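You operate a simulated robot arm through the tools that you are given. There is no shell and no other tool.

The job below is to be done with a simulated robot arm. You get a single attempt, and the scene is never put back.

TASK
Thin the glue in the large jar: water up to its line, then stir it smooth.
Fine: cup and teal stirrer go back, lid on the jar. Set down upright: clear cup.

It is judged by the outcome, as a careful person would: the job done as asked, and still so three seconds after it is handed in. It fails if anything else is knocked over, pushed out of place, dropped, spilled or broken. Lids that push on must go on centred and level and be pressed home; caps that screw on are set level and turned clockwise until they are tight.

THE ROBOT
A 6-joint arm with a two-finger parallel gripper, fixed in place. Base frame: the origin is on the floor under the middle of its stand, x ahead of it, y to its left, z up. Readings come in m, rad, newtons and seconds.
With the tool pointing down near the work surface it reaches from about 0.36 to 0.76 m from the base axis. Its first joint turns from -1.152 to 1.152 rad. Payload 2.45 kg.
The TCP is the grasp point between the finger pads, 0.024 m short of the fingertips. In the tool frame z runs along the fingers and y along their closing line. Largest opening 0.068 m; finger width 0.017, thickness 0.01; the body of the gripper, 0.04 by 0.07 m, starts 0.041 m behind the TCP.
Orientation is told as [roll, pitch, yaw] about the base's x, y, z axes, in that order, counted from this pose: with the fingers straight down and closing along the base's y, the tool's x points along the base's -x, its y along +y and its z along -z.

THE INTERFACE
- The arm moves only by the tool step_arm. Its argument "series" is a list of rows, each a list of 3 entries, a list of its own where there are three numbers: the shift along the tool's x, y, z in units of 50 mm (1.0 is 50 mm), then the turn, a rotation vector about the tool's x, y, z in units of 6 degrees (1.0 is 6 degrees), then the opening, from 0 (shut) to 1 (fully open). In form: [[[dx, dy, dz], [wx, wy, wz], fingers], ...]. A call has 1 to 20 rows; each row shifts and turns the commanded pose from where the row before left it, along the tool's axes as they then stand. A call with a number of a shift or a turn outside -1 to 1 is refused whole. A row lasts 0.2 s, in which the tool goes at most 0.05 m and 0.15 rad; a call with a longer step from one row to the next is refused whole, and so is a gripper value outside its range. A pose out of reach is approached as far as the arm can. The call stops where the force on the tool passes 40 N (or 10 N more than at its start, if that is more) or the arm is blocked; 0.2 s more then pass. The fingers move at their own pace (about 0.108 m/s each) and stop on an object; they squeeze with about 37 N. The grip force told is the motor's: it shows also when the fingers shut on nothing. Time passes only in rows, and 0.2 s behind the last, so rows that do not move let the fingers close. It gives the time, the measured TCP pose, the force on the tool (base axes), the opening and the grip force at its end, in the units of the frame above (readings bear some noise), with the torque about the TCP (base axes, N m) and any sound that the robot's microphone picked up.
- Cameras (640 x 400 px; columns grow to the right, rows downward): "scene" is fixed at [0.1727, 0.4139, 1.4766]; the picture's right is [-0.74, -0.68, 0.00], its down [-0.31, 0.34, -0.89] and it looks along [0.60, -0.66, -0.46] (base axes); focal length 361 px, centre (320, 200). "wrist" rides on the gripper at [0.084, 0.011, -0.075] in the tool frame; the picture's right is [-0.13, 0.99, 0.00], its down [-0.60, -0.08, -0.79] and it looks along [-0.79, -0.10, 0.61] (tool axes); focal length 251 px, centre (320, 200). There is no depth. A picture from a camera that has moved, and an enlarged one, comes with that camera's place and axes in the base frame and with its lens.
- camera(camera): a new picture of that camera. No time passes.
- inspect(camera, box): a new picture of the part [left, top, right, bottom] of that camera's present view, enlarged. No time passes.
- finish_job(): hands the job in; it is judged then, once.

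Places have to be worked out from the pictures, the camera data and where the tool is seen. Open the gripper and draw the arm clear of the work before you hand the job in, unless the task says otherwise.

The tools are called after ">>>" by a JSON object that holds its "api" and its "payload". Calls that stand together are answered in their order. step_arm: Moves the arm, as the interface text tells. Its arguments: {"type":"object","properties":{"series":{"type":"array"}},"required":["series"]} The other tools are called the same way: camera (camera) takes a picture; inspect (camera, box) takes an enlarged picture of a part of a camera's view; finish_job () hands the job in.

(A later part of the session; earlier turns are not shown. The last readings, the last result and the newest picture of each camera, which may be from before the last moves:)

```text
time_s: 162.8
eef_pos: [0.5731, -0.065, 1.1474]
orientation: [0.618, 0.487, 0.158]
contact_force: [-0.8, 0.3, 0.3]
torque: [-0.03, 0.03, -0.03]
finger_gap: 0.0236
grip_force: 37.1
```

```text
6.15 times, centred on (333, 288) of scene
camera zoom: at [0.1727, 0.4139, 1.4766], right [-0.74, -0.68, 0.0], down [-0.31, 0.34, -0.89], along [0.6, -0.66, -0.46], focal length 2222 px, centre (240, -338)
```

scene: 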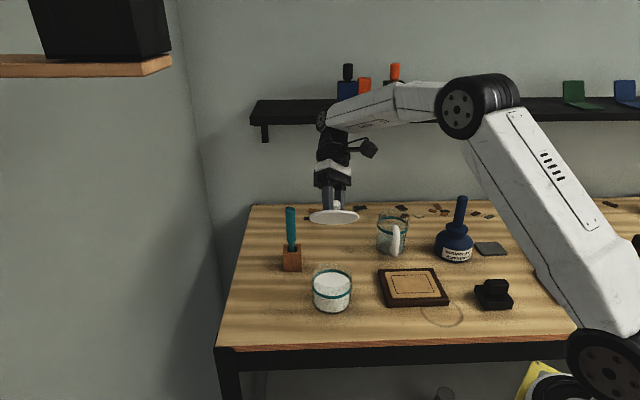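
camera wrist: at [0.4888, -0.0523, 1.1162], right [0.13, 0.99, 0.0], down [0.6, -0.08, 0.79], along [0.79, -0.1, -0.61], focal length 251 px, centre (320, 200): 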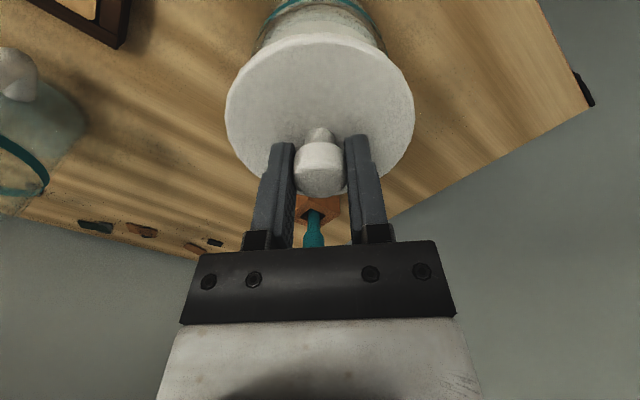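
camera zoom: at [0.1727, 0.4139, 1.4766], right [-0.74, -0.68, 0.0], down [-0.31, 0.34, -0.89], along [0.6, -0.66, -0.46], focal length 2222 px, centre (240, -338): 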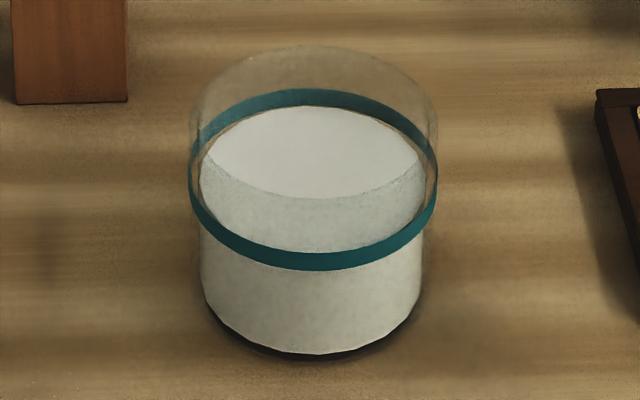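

The lid is a plain flat disc with a knob – no plug or skirt – so it simply has to sit flat and centred on the rim and be pressed down. The jar hasn't moved. Un‑tilting, applying the measured centring correction and lowering to just above the rim.

>>> {"api": "step_arm", "payload": {"series": [[[0, 0, 0], [0.6, -0.55, 0], 0], [[0, 0, 0], [0.6, -0.55, 0], 0], [[0, 0, 0], [0.6, -0.55, 0], 0], [[0, 0, 0], [0.6, -0.55, 0], 0], [[0, 0, 0], [0.6, -0.55, 0], 0], [[0, 0, 0], [0.6, -0.55, 0], 0], [[0, 0, 0], [0.6, -0.55, 0], 0], [[0, 0, 0], [0.6, -0.55, 0], 0], [[0, 0, 0], [0.6, -0.55, 0], 0], [[-0.046, 0.016, 0], [0, 0, 0], 0], [[0, 0, 0.4], [0, 0, 0], 0], [[0, 0, 0.5], [0, 0, 0], 0], [[0, 0, 0.5], [0, 0, 0], 0], [[0, 0, 0.5], [0, 0, 0], 0], [[0, 0, 0.4], [0, 0, 0], 0], [[0, 0, 0.26], [0, 0, 0], 0], [[0, 0, 0.12], [0, 0, 0], 0], [[0, 0, 0], [0, 0, 0], 0]]}}

>>> {"api": "inspect", "payload": {"camera": "scene", "box": [318, 255, 354, 295]}}

>>> {"api": "inspect", "payload": {"camera": "wrist", "box": [230, 0, 410, 90]}}

```text
time_s: 166.6
eef_pos: [0.5748, -0.064, 1.0125]
orientation: [0.001, -0.002, 0.001]
contact_force: [0.6, -0.1, -0.8]
torque: [-0.01, 0.01, -0.02]
finger_gap: 0.0238
grip_force: 36.7
```

```text
10.00 times, centred on (336, 275) of scene
camera zoom: at [0.1727, 0.4139, 1.4766], right [-0.74, -0.68, 0.0], down [-0.31, 0.34, -0.89], along [0.6, -0.66, -0.46], focal length 3610 px, centre (160, -550)
```

zoom: 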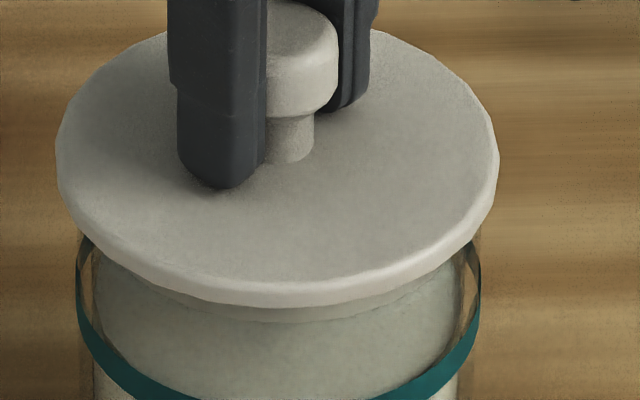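

```text
3.56 times, centred on (320, 45) of wrist
camera zoom: at [0.4903, -0.0535, 1.0884], right [0.13, 0.99, 0.0], down [0.6, -0.08, 0.79], along [0.79, -0.1, -0.61], focal length 894 px, centre (320, 751)
```

zoom: 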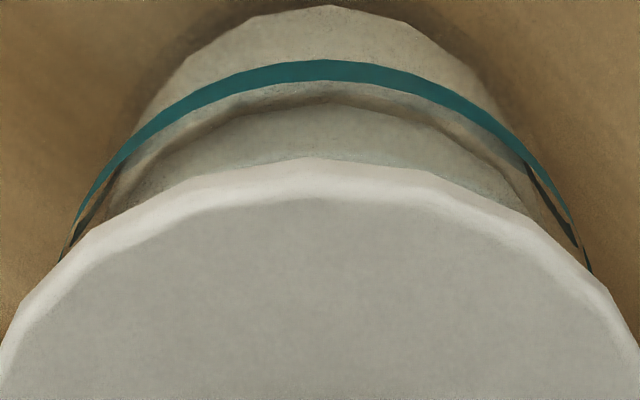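

Now the jar's front rim edge is visible (z≈0.9725), confirming the lid had been sitting flush on the rim. Residual offset ≈(+1.8,−0.4) mm; correcting and lowering to light contact.

>>> {"api": "step_arm", "payload": {"series": [[[0.036, 0.008, 0], [0, 0, 0], 0], [[0, 0, 0.03], [0, 0, 0], 0], [[0, 0, 0.03], [0, 0, 0], 0], [[0, 0, 0.02], [0, 0, 0], 0], [[0, 0, 0], [0, 0, 0], 0]]}}

>>> {"api": "inspect", "payload": {"camera": "scene", "box": [318, 255, 354, 295]}}

>>> {"api": "inspect", "payload": {"camera": "wrist", "box": [230, 0, 410, 90]}}

```text
time_s: 167.8
eef_pos: [0.5729, -0.0633, 1.0092]
orientation: [0.0, -0.002, 0.0]
contact_force: [-0.8, 0.0, -0.8]
torque: [0.01, -0.01, 0.01]
finger_gap: 0.0238
grip_force: 37.1
```

```text
10.00 times, centred on (336, 275) of scene
camera zoom: at [0.1727, 0.4139, 1.4766], right [-0.74, -0.68, 0.0], down [-0.31, 0.34, -0.89], along [0.6, -0.66, -0.46], focal length 3610 px, centre (160, -550)
```

zoom: 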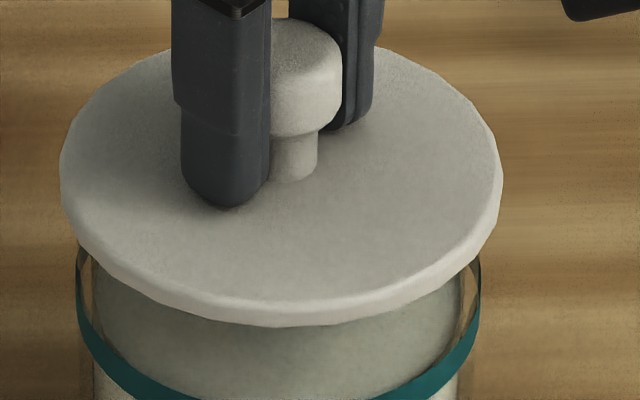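

```text
3.56 times, centred on (320, 45) of wrist
camera zoom: at [0.4888, -0.053, 1.0847], right [0.13, 0.99, 0.0], down [0.6, -0.08, 0.79], along [0.79, -0.1, -0.61], focal length 894 px, centre (320, 751)
```

zoom: 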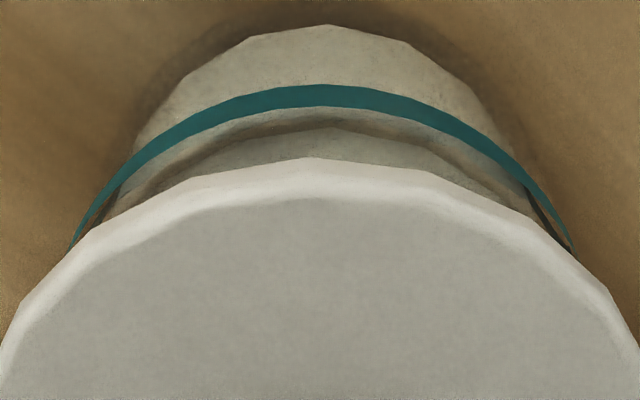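

Excellent alignment now (≤0.3 mm in both views). Lowering to contact.

>>> {"api": "step_arm", "payload": {"series": [[[0, 0, 0.02], [0, 0, 0], 0], [[0, 0, 0.02], [0, 0, 0], 0], [[0, 0, 0], [0, 0, 0], 0]]}}

```text
time_s: 168.6
eef_pos: [0.5736, -0.0653, 1.0074]
orientation: [0.001, 0.0, 0.001]
contact_force: [0.1, 0.0, -1.4]
torque: [0.01, 0.0, 0.0]
finger_gap: 0.0238
grip_force: 36.6
```

No contact yet; another millimetre at a time.

>>> {"api": "step_arm", "payload": {"series": [[[0, 0, 0.02], [0, 0, 0], 0], [[0, 0, 0], [0, 0, 0], 0]]}}

```text
time_s: 169.2
eef_pos: [0.5743, -0.064, 1.0066]
orientation: [-0.001, -0.004, 0.001]
contact_force: [-1.2, -0.1, -0.4]
torque: [0.04, 0.04, 0.02]
finger_gap: 0.0237
grip_force: 37.3
```

>>> {"api": "step_arm", "payload": {"series": [[[0, 0, 0.02], [0, 0, 0], 0], [[0, 0, 0], [0, 0, 0], 0]]}}

```text
time_s: 169.8
eef_pos: [0.5744, -0.0645, 1.0056]
orientation: [-0.002, -0.004, -0.001]
contact_force: [-2.2, -0.3, 6.7]
torque: [0.06, -0.24, 0.05]
finger_gap: 0.0236
grip_force: 37.6
```

Light contact (≈7 N). Releasing the knob now so the lid settles flat, then checking its position.

>>> {"api": "step_arm", "payload": {"series": [[[0, 0, 0], [0, 0, 0], 0.5], [[0, 0, 0], [0, 0, 0], 0.8], [[0, 0, 0], [0, 0, 0], 0.8]]}}

>>> {"api": "inspect", "payload": {"camera": "scene", "box": [318, 255, 354, 295]}}

>>> {"api": "inspect", "payload": {"camera": "wrist", "box": [210, 0, 430, 260]}}

```text
time_s: 170.6
eef_pos: [0.575, -0.064, 1.0052]
orientation: [-0.001, -0.001, 0.0]
contact_force: [-0.2, -0.3, 0.6]
torque: [0.0, 0.02, 0.0]
finger_gap: 0.0541
grip_force: 0.0
```

```text
10.00 times, centred on (336, 275) of scene
camera zoom: at [0.1727, 0.4139, 1.4766], right [-0.74, -0.68, 0.0], down [-0.31, 0.34, -0.89], along [0.6, -0.66, -0.46], focal length 3610 px, centre (160, -550)
```

zoom: 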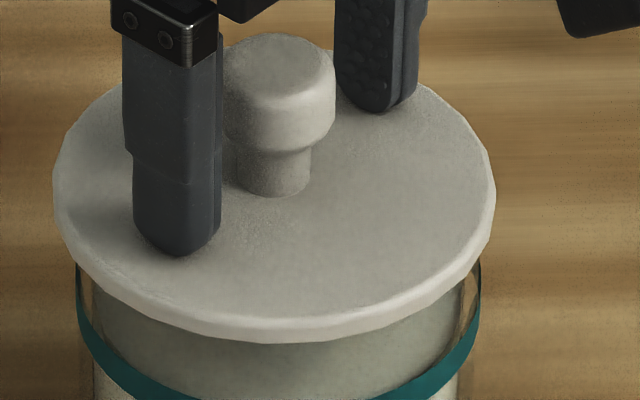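

```text
1.54 times, centred on (320, 130) of wrist
camera zoom: at [0.4887, -0.0534, 1.0808], right [0.13, 0.99, 0.0], down [0.6, -0.08, 0.79], along [0.79, -0.1, -0.61], focal length 387 px, centre (320, 308)
```

zoom: 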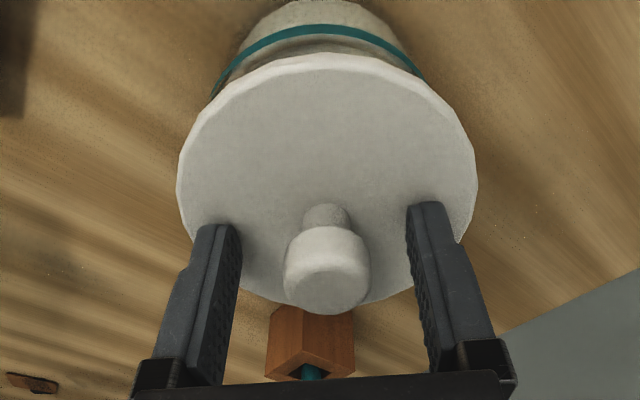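

On release the lid drifted ≈2 mm toward +y. It's loose on the rim, so I'll gently re‑centre it by closing the fingers to just wider than the knob (no squeeze), at the aligned TCP.

>>> {"api": "step_arm", "payload": {"series": [[[0, 0, 0], [0, 0, 0], 0.5], [[0, 0, 0], [0, 0, 0], 0.42], [[0, 0, 0], [0, 0, 0], 0.38], [[0, 0, 0], [0, 0, 0], 0.37], [[0, 0, 0], [0, 0, 0], 0.37]]}}

>>> {"api": "inspect", "payload": {"camera": "scene", "box": [318, 255, 354, 295]}}

>>> {"api": "inspect", "payload": {"camera": "wrist", "box": [210, 0, 430, 260]}}

```text
time_s: 171.8
eef_pos: [0.5728, -0.0635, 1.0047]
orientation: [0.0, -0.002, 0.0]
contact_force: [-0.7, 0.1, -0.2]
torque: [-0.03, -0.03, 0.0]
finger_gap: 0.025
grip_force: 0.0
```

```text
10.00 times, centred on (336, 275) of scene
camera zoom: at [0.1727, 0.4139, 1.4766], right [-0.74, -0.68, 0.0], down [-0.31, 0.34, -0.89], along [0.6, -0.66, -0.46], focal length 3610 px, centre (160, -550)
```

zoom: 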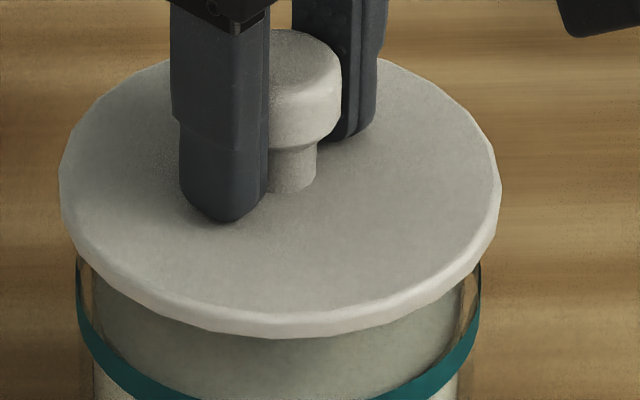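

```text
1.54 times, centred on (320, 130) of wrist
camera zoom: at [0.4888, -0.0534, 1.0809], right [0.13, 0.99, 0.0], down [0.6, -0.08, 0.79], along [0.79, -0.1, -0.61], focal length 387 px, centre (320, 308)
```

zoom: 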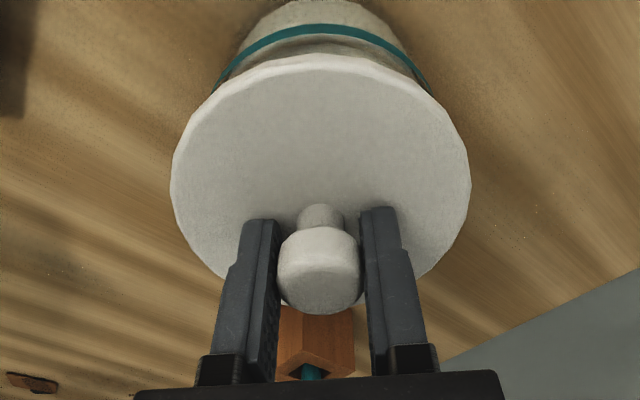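

Lid is re‑centred laterally (within ~0.3 mm in the scene view). A final 1 mm nudge in −y, then open and rise clear.

>>> {"api": "step_arm", "payload": {"series": [[[0, -0.02, 0], [0, 0, 0], 0.37], [[0, 0, 0], [0, 0, 0], 0.37], [[0, 0, 0], [0, 0, 0], 0.45], [[0, 0, 0], [0, 0, 0], 0.7], [[0, 0, 0], [0, 0, 0], 1], [[0, 0, -0.3], [0, 0, 0], 1], [[0, 0, -0.6], [0, 0, 0], 1], [[0, 0, -0.6], [0, 0, 0], 1], [[0, 0, 0], [0, 0, 0], 1]]}}

>>> {"api": "inspect", "payload": {"camera": "scene", "box": [318, 255, 354, 295]}}

>>> {"api": "inspect", "payload": {"camera": "wrist", "box": [210, 0, 430, 160]}}

>>> {"api": "inspect", "payload": {"camera": "scene", "box": [305, 245, 365, 320]}}

```text
time_s: 173.8
eef_pos: [0.5732, -0.0653, 1.081]
orientation: [0.0, -0.002, 0.0]
contact_force: [-0.6, -0.9, -0.5]
torque: [-0.03, -0.05, 0.0]
finger_gap: 0.068
grip_force: 0.0
```

```text
10.00 times, centred on (336, 275) of scene
camera zoom: at [0.1727, 0.4139, 1.4766], right [-0.74, -0.68, 0.0], down [-0.31, 0.34, -0.89], along [0.6, -0.66, -0.46], focal length 3610 px, centre (160, -550)
```

zoom: 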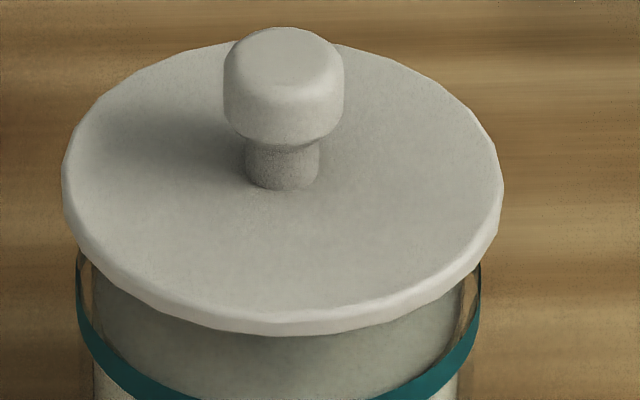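

```text
2.50 times, centred on (320, 80) of wrist
camera zoom: at [0.4883, -0.0545, 1.1565], right [0.13, 0.99, 0.0], down [0.6, -0.08, 0.79], along [0.79, -0.1, -0.61], focal length 629 px, centre (320, 500)
```

zoom: 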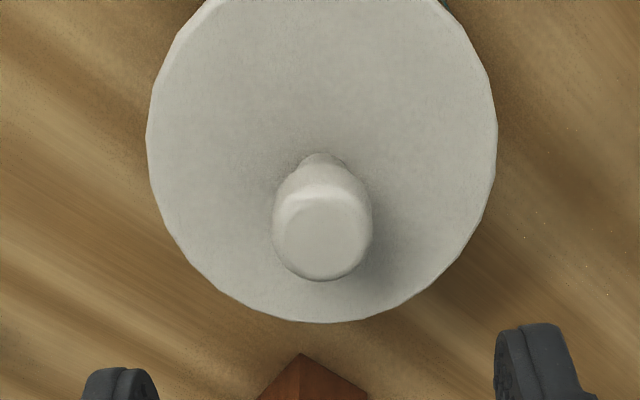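

```text
5.33 times, centred on (335, 282) of scene
camera zoom: at [0.1727, 0.4139, 1.4766], right [-0.74, -0.68, 0.0], down [-0.31, 0.34, -0.89], along [0.6, -0.66, -0.46], focal length 1926 px, centre (240, -240)
```

zoom: 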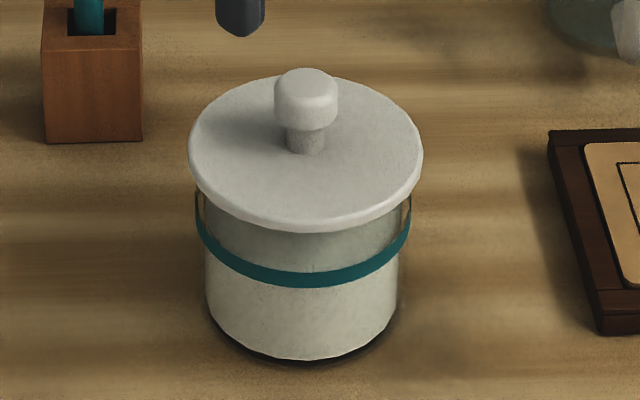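

The lid rests level and well centred in the scene view. I'll back off for an overall wrist view to verify lid vs. jar concentricity along the other axis.

>>> {"api": "step_arm", "payload": {"series": [[[0.6, 0, -0.6], [0, 0, 0], 1], [[0.6, 0, -0.6], [0, 0, 0], 1], [[0.6, 0, -0.4], [0, 0, 0], 1], [[0, 0, 0], [0, 0, 0], 1]]}}

>>> {"api": "camera", "payload": {"camera": "wrist"}}

>>> {"api": "inspect", "payload": {"camera": "wrist", "box": [260, 40, 380, 160]}}

```text
time_s: 174.8
eef_pos: [0.4832, -0.0652, 1.1618]
orientation: [0.002, 0.0, 0.0]
contact_force: [0.3, 0.0, 1.0]
torque: [0.01, 0.01, -0.01]
finger_gap: 0.0678
grip_force: 0.1
```

```text
taken
camera wrist: at [0.3977, -0.0544, 1.2363], right [0.13, 0.99, 0.0], down [0.6, -0.08, 0.79], along [0.79, -0.1, -0.61], focal length 251 px, centre (320, 200)
```

wrist: 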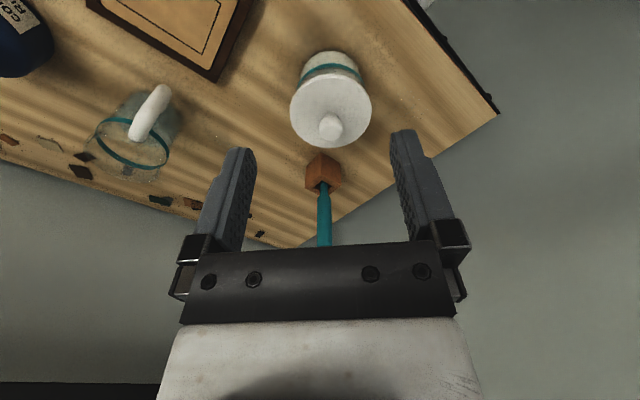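

```text
3.33 times, centred on (320, 100) of wrist
camera zoom: at [0.3977, -0.0544, 1.2363], right [0.13, 0.99, 0.0], down [0.6, -0.08, 0.79], along [0.79, -0.1, -0.61], focal length 838 px, centre (320, 533)
```

zoom: 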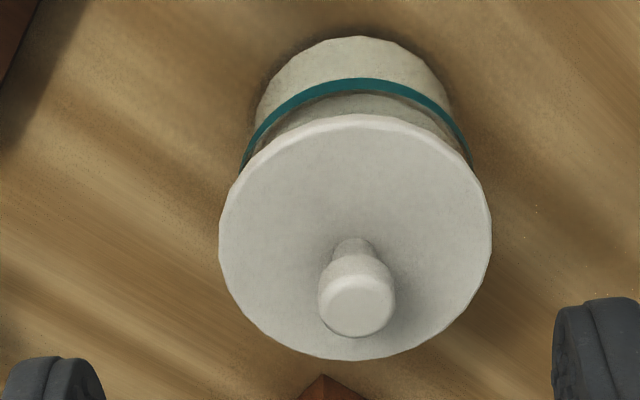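

Wrist and scene views agree: lid centre is within ~1.2 mm of the jar axis and level. Now I'll close the fingers and press down on the knob's top to seat it home.

>>> {"api": "step_arm", "payload": {"series": [[[0, 0, 0], [0, 0, 0], 0], [[0, 0, 0], [0, 0, 0], 0], [[-0.6, 0.006, 0], [0, 0, 0], 0], [[-0.6, 0, 0], [0, 0, 0], 0], [[-0.6, 0, 0], [0, 0, 0], 0], [[0, 0, 0.6], [0, 0, 0], 0], [[0, 0, 0.6], [0, 0, 0], 0], [[0, 0, 0.6], [0, 0, 0], 0], [[0, 0, 0.4], [0, 0, 0], 0], [[0, 0, 0], [0, 0, 0], 0]]}}

>>> {"api": "camera", "payload": {"camera": "wrist"}}

>>> {"api": "inspect", "payload": {"camera": "scene", "box": [305, 230, 365, 305]}}

```text
time_s: 177.0
eef_pos: [0.5739, -0.0653, 1.0497]
orientation: [0.0, -0.002, 0.0]
contact_force: [-0.3, 0.2, 0.3]
torque: [0.03, -0.02, 0.03]
finger_gap: 0.0001
grip_force: 23.4
```

```text
taken
camera wrist: at [0.4896, -0.0539, 1.1252], right [0.13, 0.99, 0.0], down [0.6, -0.08, 0.79], along [0.79, -0.1, -0.61], focal length 251 px, centre (320, 200)
```

wrist: 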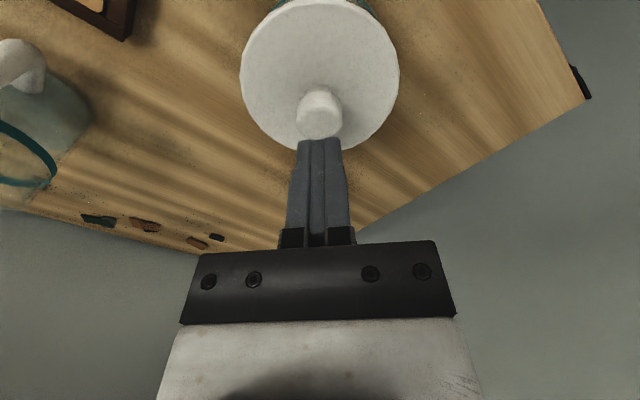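

```text
5.33 times, centred on (335, 268) of scene
camera zoom: at [0.1727, 0.4139, 1.4766], right [-0.74, -0.68, 0.0], down [-0.31, 0.34, -0.89], along [0.6, -0.66, -0.46], focal length 1926 px, centre (240, -160)
```

zoom: 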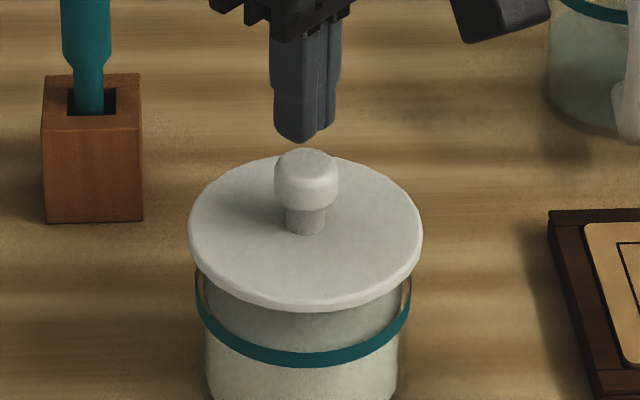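

Closed fingertips are right above the knob. Lowering to contact and pressing gradually.

>>> {"api": "step_arm", "payload": {"series": [[[0, 0, 0.1], [0, 0, 0], 0], [[0, 0, 0.1], [0, 0, 0], 0], [[0, 0, 0.08], [0, 0, 0], 0], [[0, 0, 0.04], [0, 0, 0], 0], [[0, 0, 0.04], [0, 0, 0], 0], [[0, 0, 0], [0, 0, 0], 0]]}}

```text
time_s: 178.4
eef_pos: [0.5748, -0.0641, 1.0354]
orientation: [-0.002, -0.007, 0.0]
contact_force: [-8.1, -0.1, 30.2]
torque: [0.03, 0.28, 0.01]
finger_gap: 0.0
grip_force: 23.8
```

30 N applied centrally on the knob with no further movement. Checking the lid under load.

>>> {"api": "inspect", "payload": {"camera": "scene", "box": [318, 255, 354, 295]}}

>>> {"api": "inspect", "payload": {"camera": "wrist", "box": [230, 0, 410, 130]}}

```text
10.00 times, centred on (336, 275) of scene
camera zoom: at [0.1718, 0.414, 1.4767], right [-0.74, -0.68, 0.0], down [-0.31, 0.34, -0.89], along [0.6, -0.66, -0.46], focal length 3610 px, centre (160, -550)
```

zoom: 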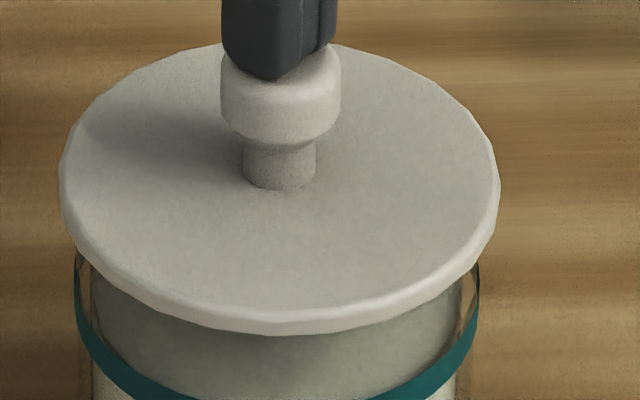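

```text
3.08 times, centred on (320, 65) of wrist
camera zoom: at [0.4888, -0.0539, 1.1096], right [0.13, 0.99, 0.0], down [0.6, -0.08, 0.8], along [0.79, -0.1, -0.6], focal length 774 px, centre (320, 615)
```

zoom: 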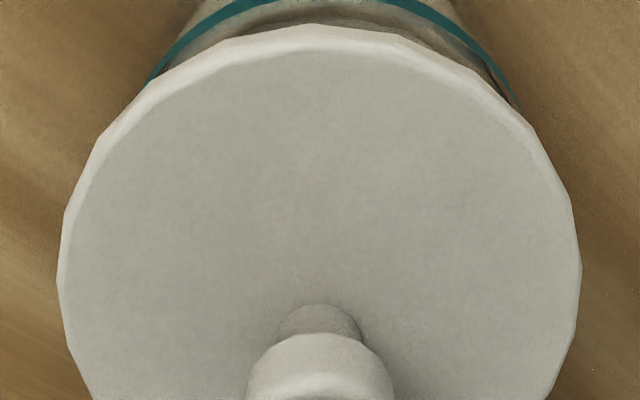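

The lid stays level under the 30 N press. One slightly firmer push to make sure it's home, then release.

>>> {"api": "step_arm", "payload": {"series": [[[0.01, 0, 0.012], [0, 0, 0], 0], [[0, 0, 0.01], [0, 0, 0], 0], [[0, 0, 0], [0, 0, 0], 0]]}}

```text
time_s: 179.0
eef_pos: [0.5762, -0.0649, 1.0345]
orientation: [-0.002, -0.012, 0.0]
contact_force: [0.5, -0.2, 5.6]
torque: [0.0, -0.01, 0.02]
finger_gap: 0.0
grip_force: 23.2
stopped in row 2: the force on the tool passed its limit at 42 N (the readings are from after the stop); the commanded pose is now the measured one
```

The push peaked at 42 N and the arm re‑based itself (now ~5 N). Checking the lid, then lifting off.

>>> {"api": "step_arm", "payload": {"series": [[[0, 0, -0.1], [0, 0, 0], 0], [[0, 0, -0.4], [0, 0, 0], 0], [[0, 0, -0.6], [0, 0, 0], 0], [[0, 0, -0.6], [0, 0, 0], 0], [[0, 0, 0], [0, 0, 0], 0]]}}

>>> {"api": "inspect", "payload": {"camera": "scene", "box": [318, 255, 354, 295]}}

>>> {"api": "inspect", "payload": {"camera": "scene", "box": [305, 245, 365, 320]}}

>>> {"api": "camera", "payload": {"camera": "wrist"}}

```text
time_s: 180.2
eef_pos: [0.5742, -0.0645, 1.1186]
orientation: [-0.001, -0.007, 0.001]
contact_force: [0.3, -0.6, 0.7]
torque: [-0.02, 0.02, 0.0]
finger_gap: 0.0
grip_force: 23.2
```

```text
10.00 times, centred on (336, 275) of scene
camera zoom: at [0.1727, 0.4139, 1.4766], right [-0.74, -0.68, 0.0], down [-0.31, 0.34, -0.89], along [0.6, -0.66, -0.46], focal length 3610 px, centre (160, -550)
```

zoom: 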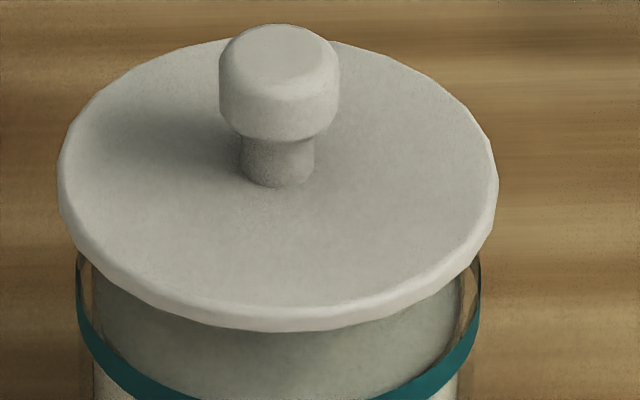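

```text
5.33 times, centred on (335, 282) of scene
camera zoom: at [0.1727, 0.4139, 1.4766], right [-0.74, -0.68, 0.0], down [-0.31, 0.34, -0.89], along [0.6, -0.66, -0.46], focal length 1926 px, centre (240, -240)
```

zoom: 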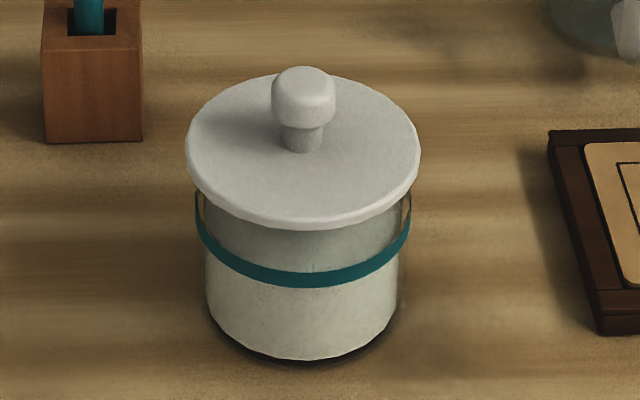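

```text
taken
camera wrist: at [0.4886, -0.0537, 1.1939], right [0.13, 0.99, 0.0], down [0.6, -0.08, 0.8], along [0.79, -0.1, -0.6], focal length 251 px, centre (320, 200)
```

wrist: 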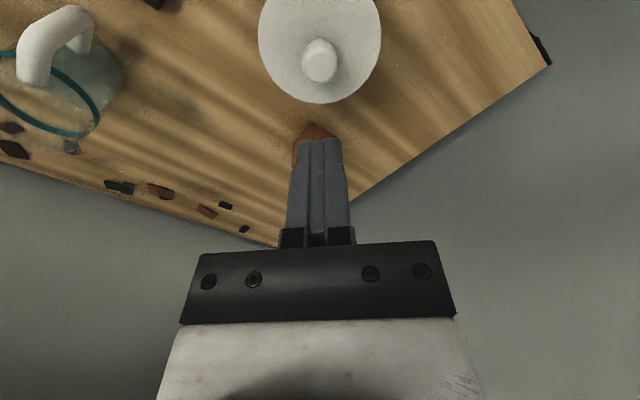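

The firm push dragged the lid ≈2 mm toward +x. I'll re‑centre it with the same no‑squeeze trick, but with fingers closing along x: rotating the tool −90° above the jar and looking first.

>>> {"api": "step_arm", "payload": {"series": [[[0, 0, -0.4], [0, 0.07, 0], 0.6], [[0, 0, 0], [0, 0, 1], 1], [[0, 0, 0], [0, 0, 1], 1], [[0, 0, 0], [0, 0, 1], 1], [[0, 0, 0], [0, 0, 1], 1], [[0, 0, 0], [0, 0, 1], 1], [[0, 0, 0], [0, 0, 1], 1], [[0, 0, 0], [0, 0, 1], 1], [[0, 0, 0], [0, 0, 1], 1], [[0, 0, 0], [0, 0, 1], 1], [[0, 0, 0], [0, 0, 1], 1], [[0, 0, 0], [0, 0, 1], 1], [[0, 0, 0], [0, 0, 1], 1], [[0, 0, 0], [0, 0, 1], 1], [[0, 0, 0], [0, 0, 1], 1], [[0, 0, 0], [0, 0, 1], 1], [[0, 0, 0], [0, 0, 0], 1]]}}

>>> {"api": "camera", "payload": {"camera": "wrist"}}

>>> {"api": "inspect", "payload": {"camera": "wrist", "box": [230, 0, 410, 130]}}

```text
time_s: 183.8
eef_pos: [0.5749, -0.0636, 1.1401]
orientation: [0.002, -0.001, -1.574]
contact_force: [0.2, -0.5, -1.0]
torque: [-0.03, 0.0, 0.0]
finger_gap: 0.0678
grip_force: 0.1
```

```text
taken
camera wrist: at [0.5842, 0.0195, 1.2146], right [0.99, -0.13, 0.0], down [-0.08, -0.6, 0.79], along [-0.1, -0.79, -0.61], focal length 251 px, centre (320, 200)
```

wrist: 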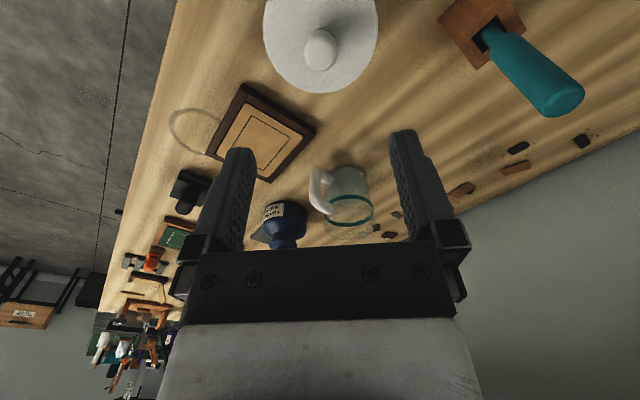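

```text
3.08 times, centred on (320, 65) of wrist
camera zoom: at [0.5842, 0.0195, 1.2146], right [0.99, -0.13, 0.0], down [-0.08, -0.6, 0.79], along [-0.1, -0.79, -0.61], focal length 774 px, centre (320, 615)
```

zoom: 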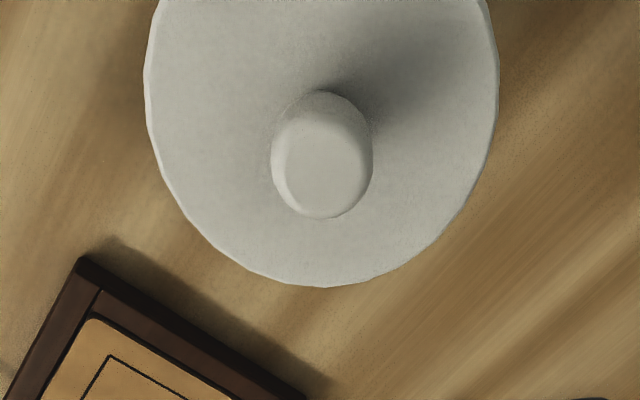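

Moving back (+y) for a view that shows both the lid and the jar's ring.

>>> {"api": "step_arm", "payload": {"series": [[[0.6, 0, -0.2], [0, 0, 0], 1], [[0.6, 0, -0.2], [0, 0, 0], 1], [[0.6, 0, 0], [0, 0, 0], 1], [[0, 0, 0], [0, 0, 0], 1]]}}

>>> {"api": "inspect", "payload": {"camera": "wrist", "box": [260, 40, 380, 160]}}

>>> {"api": "camera", "payload": {"camera": "scene"}}

```text
time_s: 184.8
eef_pos: [0.5744, 0.0248, 1.1598]
orientation: [0.002, -0.002, -1.572]
contact_force: [1.1, 0.5, 0.5]
torque: [0.03, -0.01, 0.0]
finger_gap: 0.0679
grip_force: 0.0
```

```text
3.33 times, centred on (320, 100) of wrist
camera zoom: at [0.5835, 0.1095, 1.2353], right [0.99, -0.13, 0.0], down [-0.08, -0.6, 0.79], along [-0.1, -0.79, -0.61], focal length 838 px, centre (320, 533)
```

zoom: 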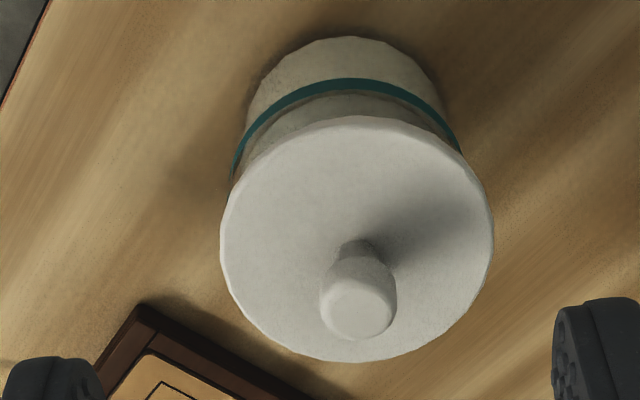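

```text
taken
```

scene: 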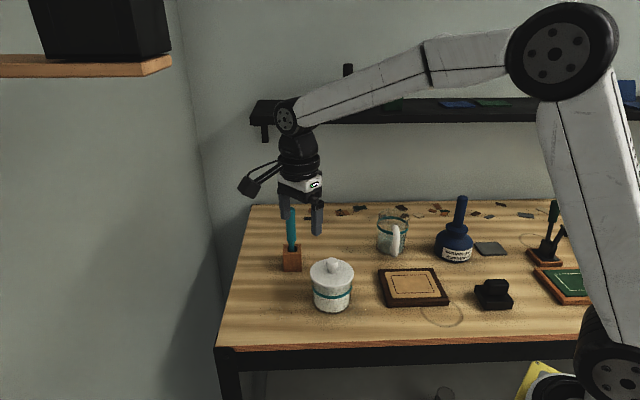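

From this side the lid is ≈2 mm toward +x of the jar axis, agreeing with the scene view. Returning over the jar with the finger‑centre placed at the jar's x, and descending to just above the knob.

>>> {"api": "step_arm", "payload": {"series": [[[-0.6, 0, 0], [0, 0, 0], 1], [[-0.6, 0, 0], [0, 0, 0], 1], [[-0.6, 0.024, 0], [0, 0, 0], 1], [[0, 0, 0.6], [0, 0, 0], 1], [[0, 0, 0.6], [0, 0, 0], 1], [[0, 0, 0.6], [0, 0, 0], 1], [[0, 0, 0.5], [0, 0, 0], 1], [[0, 0, 0], [0, 0, 0], 1]]}}

>>> {"api": "camera", "payload": {"camera": "wrist"}}

>>> {"api": "inspect", "payload": {"camera": "scene", "box": [305, 230, 365, 305]}}

```text
time_s: 186.6
eef_pos: [0.5769, -0.064, 1.0441]
orientation: [0.001, -0.002, -1.57]
contact_force: [-0.4, 0.3, 0.1]
torque: [-0.01, -0.02, 0.02]
finger_gap: 0.0678
grip_force: 0.2
```

```text
taken
camera wrist: at [0.5857, 0.0199, 1.1192], right [0.99, -0.13, 0.0], down [-0.08, -0.6, 0.79], along [-0.1, -0.79, -0.61], focal length 251 px, centre (320, 200)
```

wrist: 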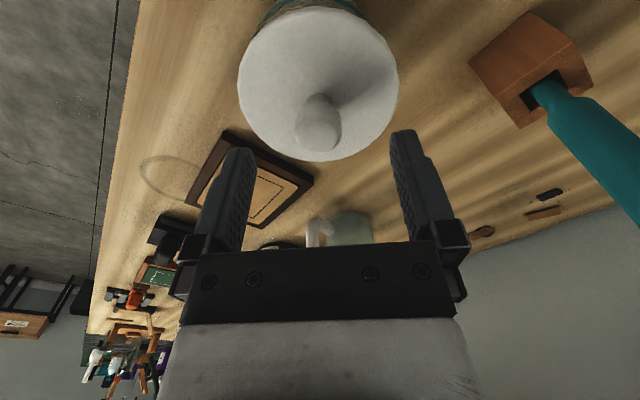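

```text
5.33 times, centred on (335, 268) of scene
camera zoom: at [0.1727, 0.4139, 1.4766], right [-0.74, -0.68, 0.0], down [-0.31, 0.34, -0.89], along [0.6, -0.66, -0.46], focal length 1926 px, centre (240, -160)
```

zoom: 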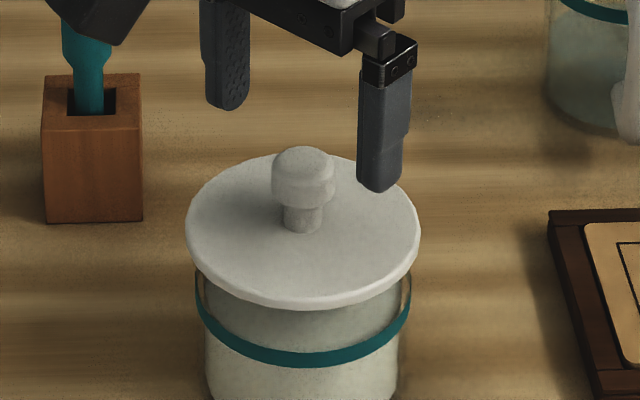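

Zoom to compare knob/lid centre with the ring and finger mid‑plane.

>>> {"api": "inspect", "payload": {"camera": "wrist", "box": [220, 0, 420, 125]}}

```text
3.20 times, centred on (320, 62) of wrist
camera zoom: at [0.5857, 0.0199, 1.1192], right [0.99, -0.13, 0.0], down [-0.08, -0.6, 0.79], along [-0.1, -0.79, -0.61], focal length 805 px, centre (320, 640)
```

zoom: 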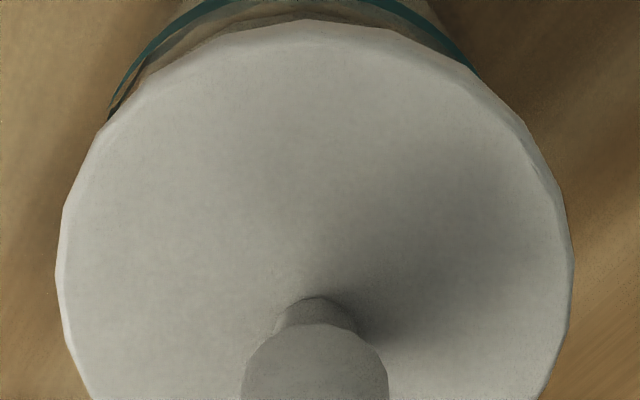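

In this view the ring centre is ≈3.2 mm to −x of the finger mid‑plane and the lid ≈1 mm to −x, i.e. the lid is 2.3 mm off in x. Shifting the fingers −3.2 mm, lowering around the knob and closing without squeezing.

>>> {"api": "step_arm", "payload": {"series": [[[0, -0.064, 0], [0, 0, 0], 1], [[0, 0, 0.3], [0, 0, 0], 1], [[0, 0, 0.3], [0, 0, 0], 1], [[0, 0, 0.12], [0, 0, 0], 1], [[0, 0, 0], [0, 0, 0], 0.7], [[0, 0, 0], [0, 0, 0], 0.5], [[0, 0, 0], [0, 0, 0], 0.43], [[0, 0, 0], [0, 0, 0], 0.39], [[0, 0, 0], [0, 0, 0], 0.37], [[0, 0, 0], [0, 0, 0], 0.37]]}}

>>> {"api": "inspect", "payload": {"camera": "wrist", "box": [220, 0, 420, 125]}}

>>> {"api": "inspect", "payload": {"camera": "scene", "box": [318, 255, 354, 295]}}

```text
time_s: 188.8
eef_pos: [0.5728, -0.0648, 1.0076]
orientation: [0.002, -0.001, -1.571]
contact_force: [-0.8, -0.5, -0.6]
torque: [0.01, 0.0, 0.02]
finger_gap: 0.026
grip_force: 0.8
```

```text
3.20 times, centred on (320, 62) of wrist
camera zoom: at [0.5829, 0.0192, 1.0834], right [0.99, -0.13, 0.0], down [-0.08, -0.6, 0.79], along [-0.1, -0.79, -0.61], focal length 805 px, centre (320, 640)
```

zoom: 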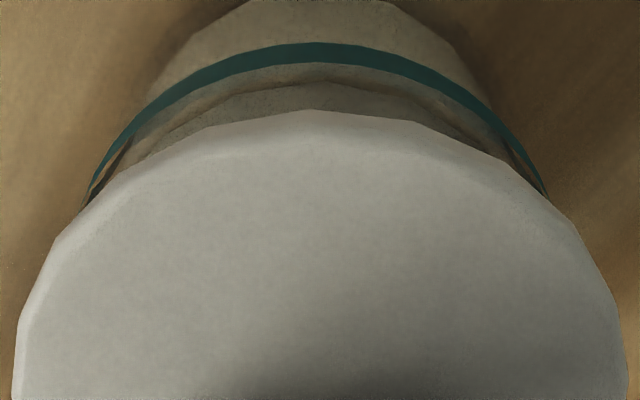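

```text
10.00 times, centred on (336, 275) of scene
camera zoom: at [0.1727, 0.4139, 1.4766], right [-0.74, -0.68, 0.0], down [-0.31, 0.34, -0.89], along [0.6, -0.66, -0.46], focal length 3610 px, centre (160, -550)
```

zoom: 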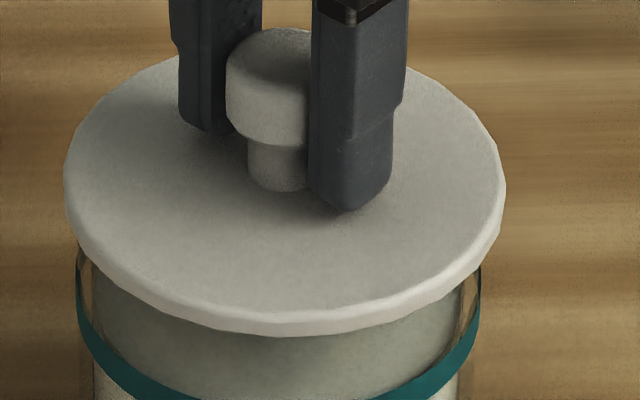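

x is now centred (≤0.6 mm). The scene view implies y needs ≈+2 mm. Opening, rising, rotating back to yaw 0 to measure and centre y the same way.

>>> {"api": "step_arm", "payload": {"series": [[[0, 0, 0], [0, 0, 0], 0.5], [[0, 0, 0], [0, 0, 0], 0.8], [[0, 0, 0], [0, 0, 0], 1], [[0, 0, -0.4], [0, 0, 0], 1], [[0, 0, -0.5], [0, 0, 0], 1], [[0, 0, 0], [0, 0, -1], 1], [[0, 0, 0], [0, 0, -1], 1], [[0, 0, 0], [0, 0, -1], 1], [[0, 0, 0], [0, 0, -1], 1], [[0, 0, 0], [0, 0, -1], 1], [[0, 0, 0], [0, 0, -1], 1], [[0, 0, 0], [0, 0, -1], 1], [[0, 0, 0], [0, 0, -1], 1], [[0, 0, 0], [0, 0, -1], 1], [[0, 0, 0], [0, 0, -1], 1], [[0, 0, 0], [0, 0, -1], 1], [[0, 0, 0], [0, 0, -1], 1], [[0, 0, 0], [0, 0, -1], 1], [[0, 0, 0], [0, 0, -1], 1], [[0, 0, 0], [0, 0, -1], 1]]}}

>>> {"api": "inspect", "payload": {"camera": "wrist", "box": [220, 0, 420, 125]}}

>>> {"api": "inspect", "payload": {"camera": "scene", "box": [318, 255, 354, 295]}}

```text
time_s: 193.0
eef_pos: [0.5724, -0.0648, 1.0521]
orientation: [-0.001, -0.001, 0.002]
contact_force: [0.4, 0.0, 0.5]
torque: [-0.01, 0.0, 0.01]
finger_gap: 0.0675
grip_force: 0.0
```

```text
3.20 times, centred on (320, 62) of wrist
camera zoom: at [0.4872, -0.054, 1.1286], right [0.13, 0.99, 0.0], down [0.6, -0.08, 0.79], along [0.79, -0.1, -0.61], focal length 805 px, centre (320, 640)
```

zoom: 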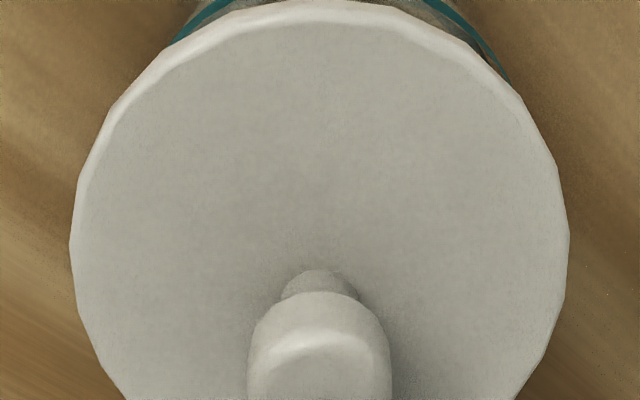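

```text
10.00 times, centred on (336, 275) of scene
camera zoom: at [0.1727, 0.4139, 1.4766], right [-0.74, -0.68, 0.0], down [-0.31, 0.34, -0.89], along [0.6, -0.66, -0.46], focal length 3610 px, centre (160, -550)
```

zoom: 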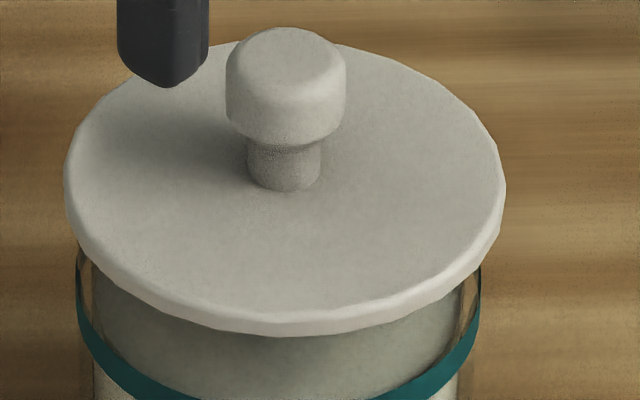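

Lid is ≈1.2 mm toward −y of the ring here (consistent with scene). Shifting fingers +1.5 mm in y, lowering around the knob and closing softly.

>>> {"api": "step_arm", "payload": {"series": [[[0, 0.03, 0], [0, 0, 0], 1], [[0, 0, 0.4], [0, 0, 0], 1], [[0, 0, 0.4], [0, 0, 0], 1], [[0, 0, 0.08], [0, 0, 0], 1], [[0, 0, 0], [0, 0, 0], 0.7], [[0, 0, 0], [0, 0, 0], 0.5], [[0, 0, 0], [0, 0, 0], 0.43], [[0, 0, 0], [0, 0, 0], 0.39], [[0, 0, 0], [0, 0, 0], 0.37], [[0, 0, 0], [0, 0, 0], 0.37]]}}

>>> {"api": "inspect", "payload": {"camera": "wrist", "box": [220, 0, 420, 125]}}

>>> {"api": "inspect", "payload": {"camera": "scene", "box": [318, 255, 354, 295]}}

```text
time_s: 195.2
eef_pos: [0.5721, -0.0634, 1.009]
orientation: [-0.001, -0.003, 0.0]
contact_force: [0.0, -0.9, -0.6]
torque: [0.0, 0.0, 0.0]
finger_gap: 0.0252
grip_force: 0.1
```

```text
3.20 times, centred on (320, 62) of wrist
camera zoom: at [0.4866, -0.0522, 1.0844], right [0.13, 0.99, 0.0], down [0.6, -0.08, 0.79], along [0.79, -0.1, -0.61], focal length 805 px, centre (320, 640)
```

zoom: 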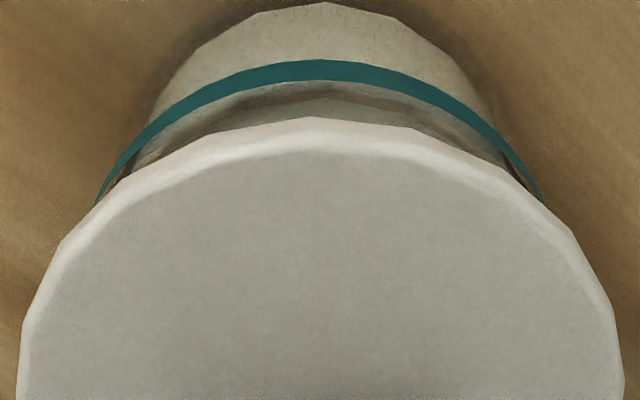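

```text
10.00 times, centred on (336, 275) of scene
camera zoom: at [0.1727, 0.4139, 1.4766], right [-0.74, -0.68, 0.0], down [-0.31, 0.34, -0.89], along [0.6, -0.66, -0.46], focal length 3610 px, centre (160, -550)
```

zoom: 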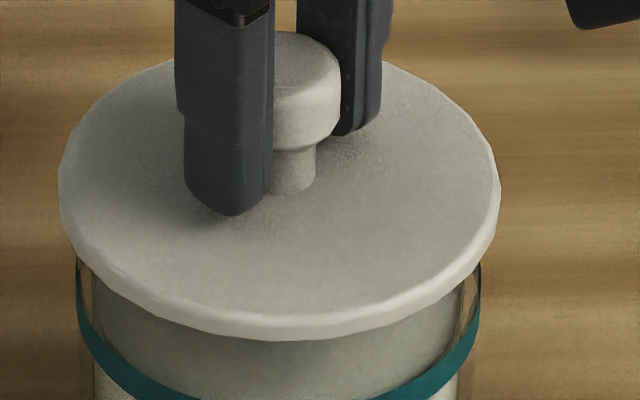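

Both views now show the lid concentric with the jar (≤0.6 mm). Opening and rising, then one moderate final press with closed fingertips.

>>> {"api": "step_arm", "payload": {"series": [[[0, 0, 0], [0, 0, 0], 0.45], [[0, 0, 0], [0, 0, 0], 0.7], [[0, 0, 0], [0, 0, 0], 1], [[0, 0, -0.3], [0, 0, 0], 1], [[0, 0, -0.5], [0, 0, 0], 1], [[0, 0, -0.3], [0, 0, 0], 1], [[0, 0, 0], [0, 0, 0], 0], [[0, 0, 0], [0, 0, 0], 0], [[0, 0, 0], [0, 0, 0], 0], [[0, 0, 0.2], [0, 0, 0], 0], [[0, 0, 0.08], [0, 0, 0], 0], [[0, 0, 0], [0, 0, 0], 0]]}}

>>> {"api": "inspect", "payload": {"camera": "scene", "box": [305, 230, 365, 305]}}

>>> {"api": "inspect", "payload": {"camera": "scene", "box": [318, 255, 354, 295]}}

```text
time_s: 197.8
eef_pos: [0.5715, -0.0625, 1.0505]
orientation: [0.0, -0.003, 0.001]
contact_force: [-1.0, -0.5, -0.9]
torque: [0.0, -0.02, -0.01]
finger_gap: 0.0
grip_force: 23.5
```

```text
5.33 times, centred on (335, 268) of scene
camera zoom: at [0.1727, 0.4139, 1.4766], right [-0.74, -0.68, 0.0], down [-0.31, 0.34, -0.89], along [0.6, -0.66, -0.46], focal length 1926 px, centre (240, -160)
```

zoom: 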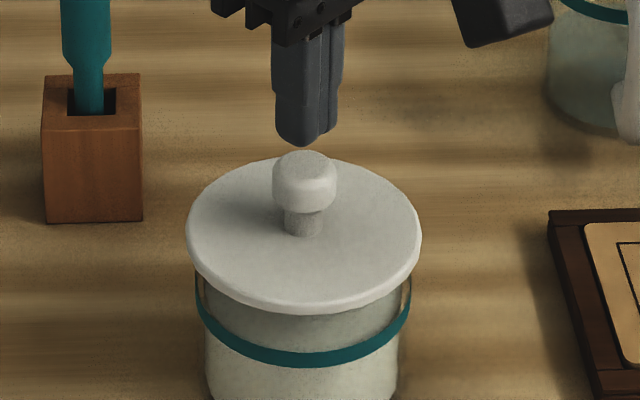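

```text
10.00 times, centred on (336, 275) of scene
camera zoom: at [0.1727, 0.4139, 1.4766], right [-0.74, -0.68, 0.0], down [-0.31, 0.34, -0.89], along [0.6, -0.66, -0.46], focal length 3610 px, centre (160, -550)
```

zoom: 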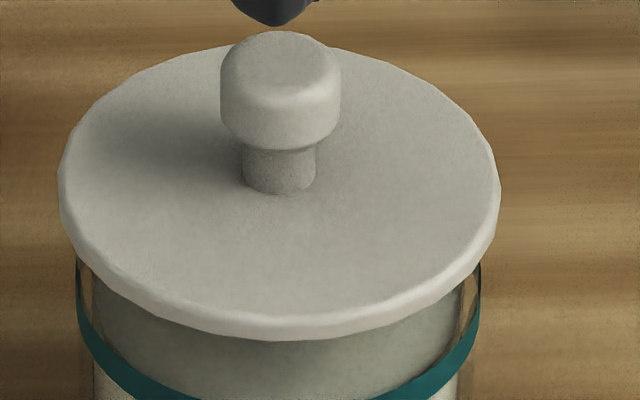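

Lid unchanged and centred. Pressing down gently now.

>>> {"api": "step_arm", "payload": {"series": [[[0, 0, 0.1], [0, 0, 0], 0], [[0, 0, 0.08], [0, 0, 0], 0], [[0, 0, 0.04], [0, 0, 0], 0], [[0, 0, 0], [0, 0, 0], 0]]}}

```text
time_s: 198.8
eef_pos: [0.5726, -0.062, 1.0387]
orientation: [-0.001, -0.001, 0.001]
contact_force: [-0.2, 0.0, 0.1]
torque: [0.0, -0.02, -0.01]
finger_gap: 0.0
grip_force: 23.5
```

>>> {"api": "step_arm", "payload": {"series": [[[0, 0, 0.03], [0, 0, 0], 0], [[0, 0, 0.02], [0, 0, 0], 0], [[0, 0, 0], [0, 0, 0], 0]]}}

```text
time_s: 199.6
eef_pos: [0.5725, -0.0633, 1.0353]
orientation: [-0.001, -0.002, -0.001]
contact_force: [-0.4, 0.0, 0.4]
torque: [0.01, 0.01, -0.01]
finger_gap: 0.0
grip_force: 23.7
```

Not touching yet; continue in 1 mm rows.

>>> {"api": "step_arm", "payload": {"series": [[[0, 0, 0.02], [0, 0, 0], 0], [[0, 0, 0.01], [0, 0, 0], 0], [[0, 0, 0], [0, 0, 0], 0]]}}

```text
time_s: 200.4
eef_pos: [0.5716, -0.0642, 1.0347]
orientation: [-0.002, -0.002, 0.001]
contact_force: [0.4, -0.1, 0.7]
torque: [0.0, 0.0, -0.01]
finger_gap: 0.0002
grip_force: 23.7
```

>>> {"api": "step_arm", "payload": {"series": [[[0, 0, 0.02], [0, 0, 0], 0], [[0, 0, 0], [0, 0, 0], 0]]}}

```text
time_s: 201.0
eef_pos: [0.5726, -0.0634, 1.0349]
orientation: [-0.001, -0.003, -0.001]
contact_force: [-2.6, -0.4, 9.5]
torque: [0.01, 0.11, 0.01]
finger_gap: 0.0001
grip_force: 23.7
```

Contact at ≈9.5 N. One more millimetre (~18–20 N), hold, and look.

>>> {"api": "step_arm", "payload": {"series": [[[0, 0, 0.02], [0, 0, 0], 0], [[0, 0, 0], [0, 0, 0], 0], [[0, 0, 0], [0, 0, 0], 0]]}}

>>> {"api": "inspect", "payload": {"camera": "scene", "box": [318, 255, 354, 295]}}

```text
time_s: 201.8
eef_pos: [0.5727, -0.0631, 1.0353]
orientation: [-0.002, -0.006, 0.001]
contact_force: [-7.2, -0.1, 28.9]
torque: [-0.03, 0.19, 0.04]
finger_gap: 0.0
grip_force: 23.8
```

```text
10.00 times, centred on (336, 275) of scene
camera zoom: at [0.1719, 0.414, 1.4767], right [-0.74, -0.68, 0.0], down [-0.31, 0.34, -0.89], along [0.6, -0.66, -0.46], focal length 3610 px, centre (160, -550)
```

zoom: 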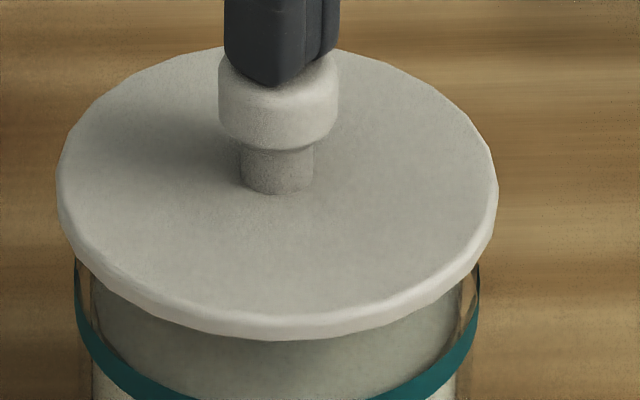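

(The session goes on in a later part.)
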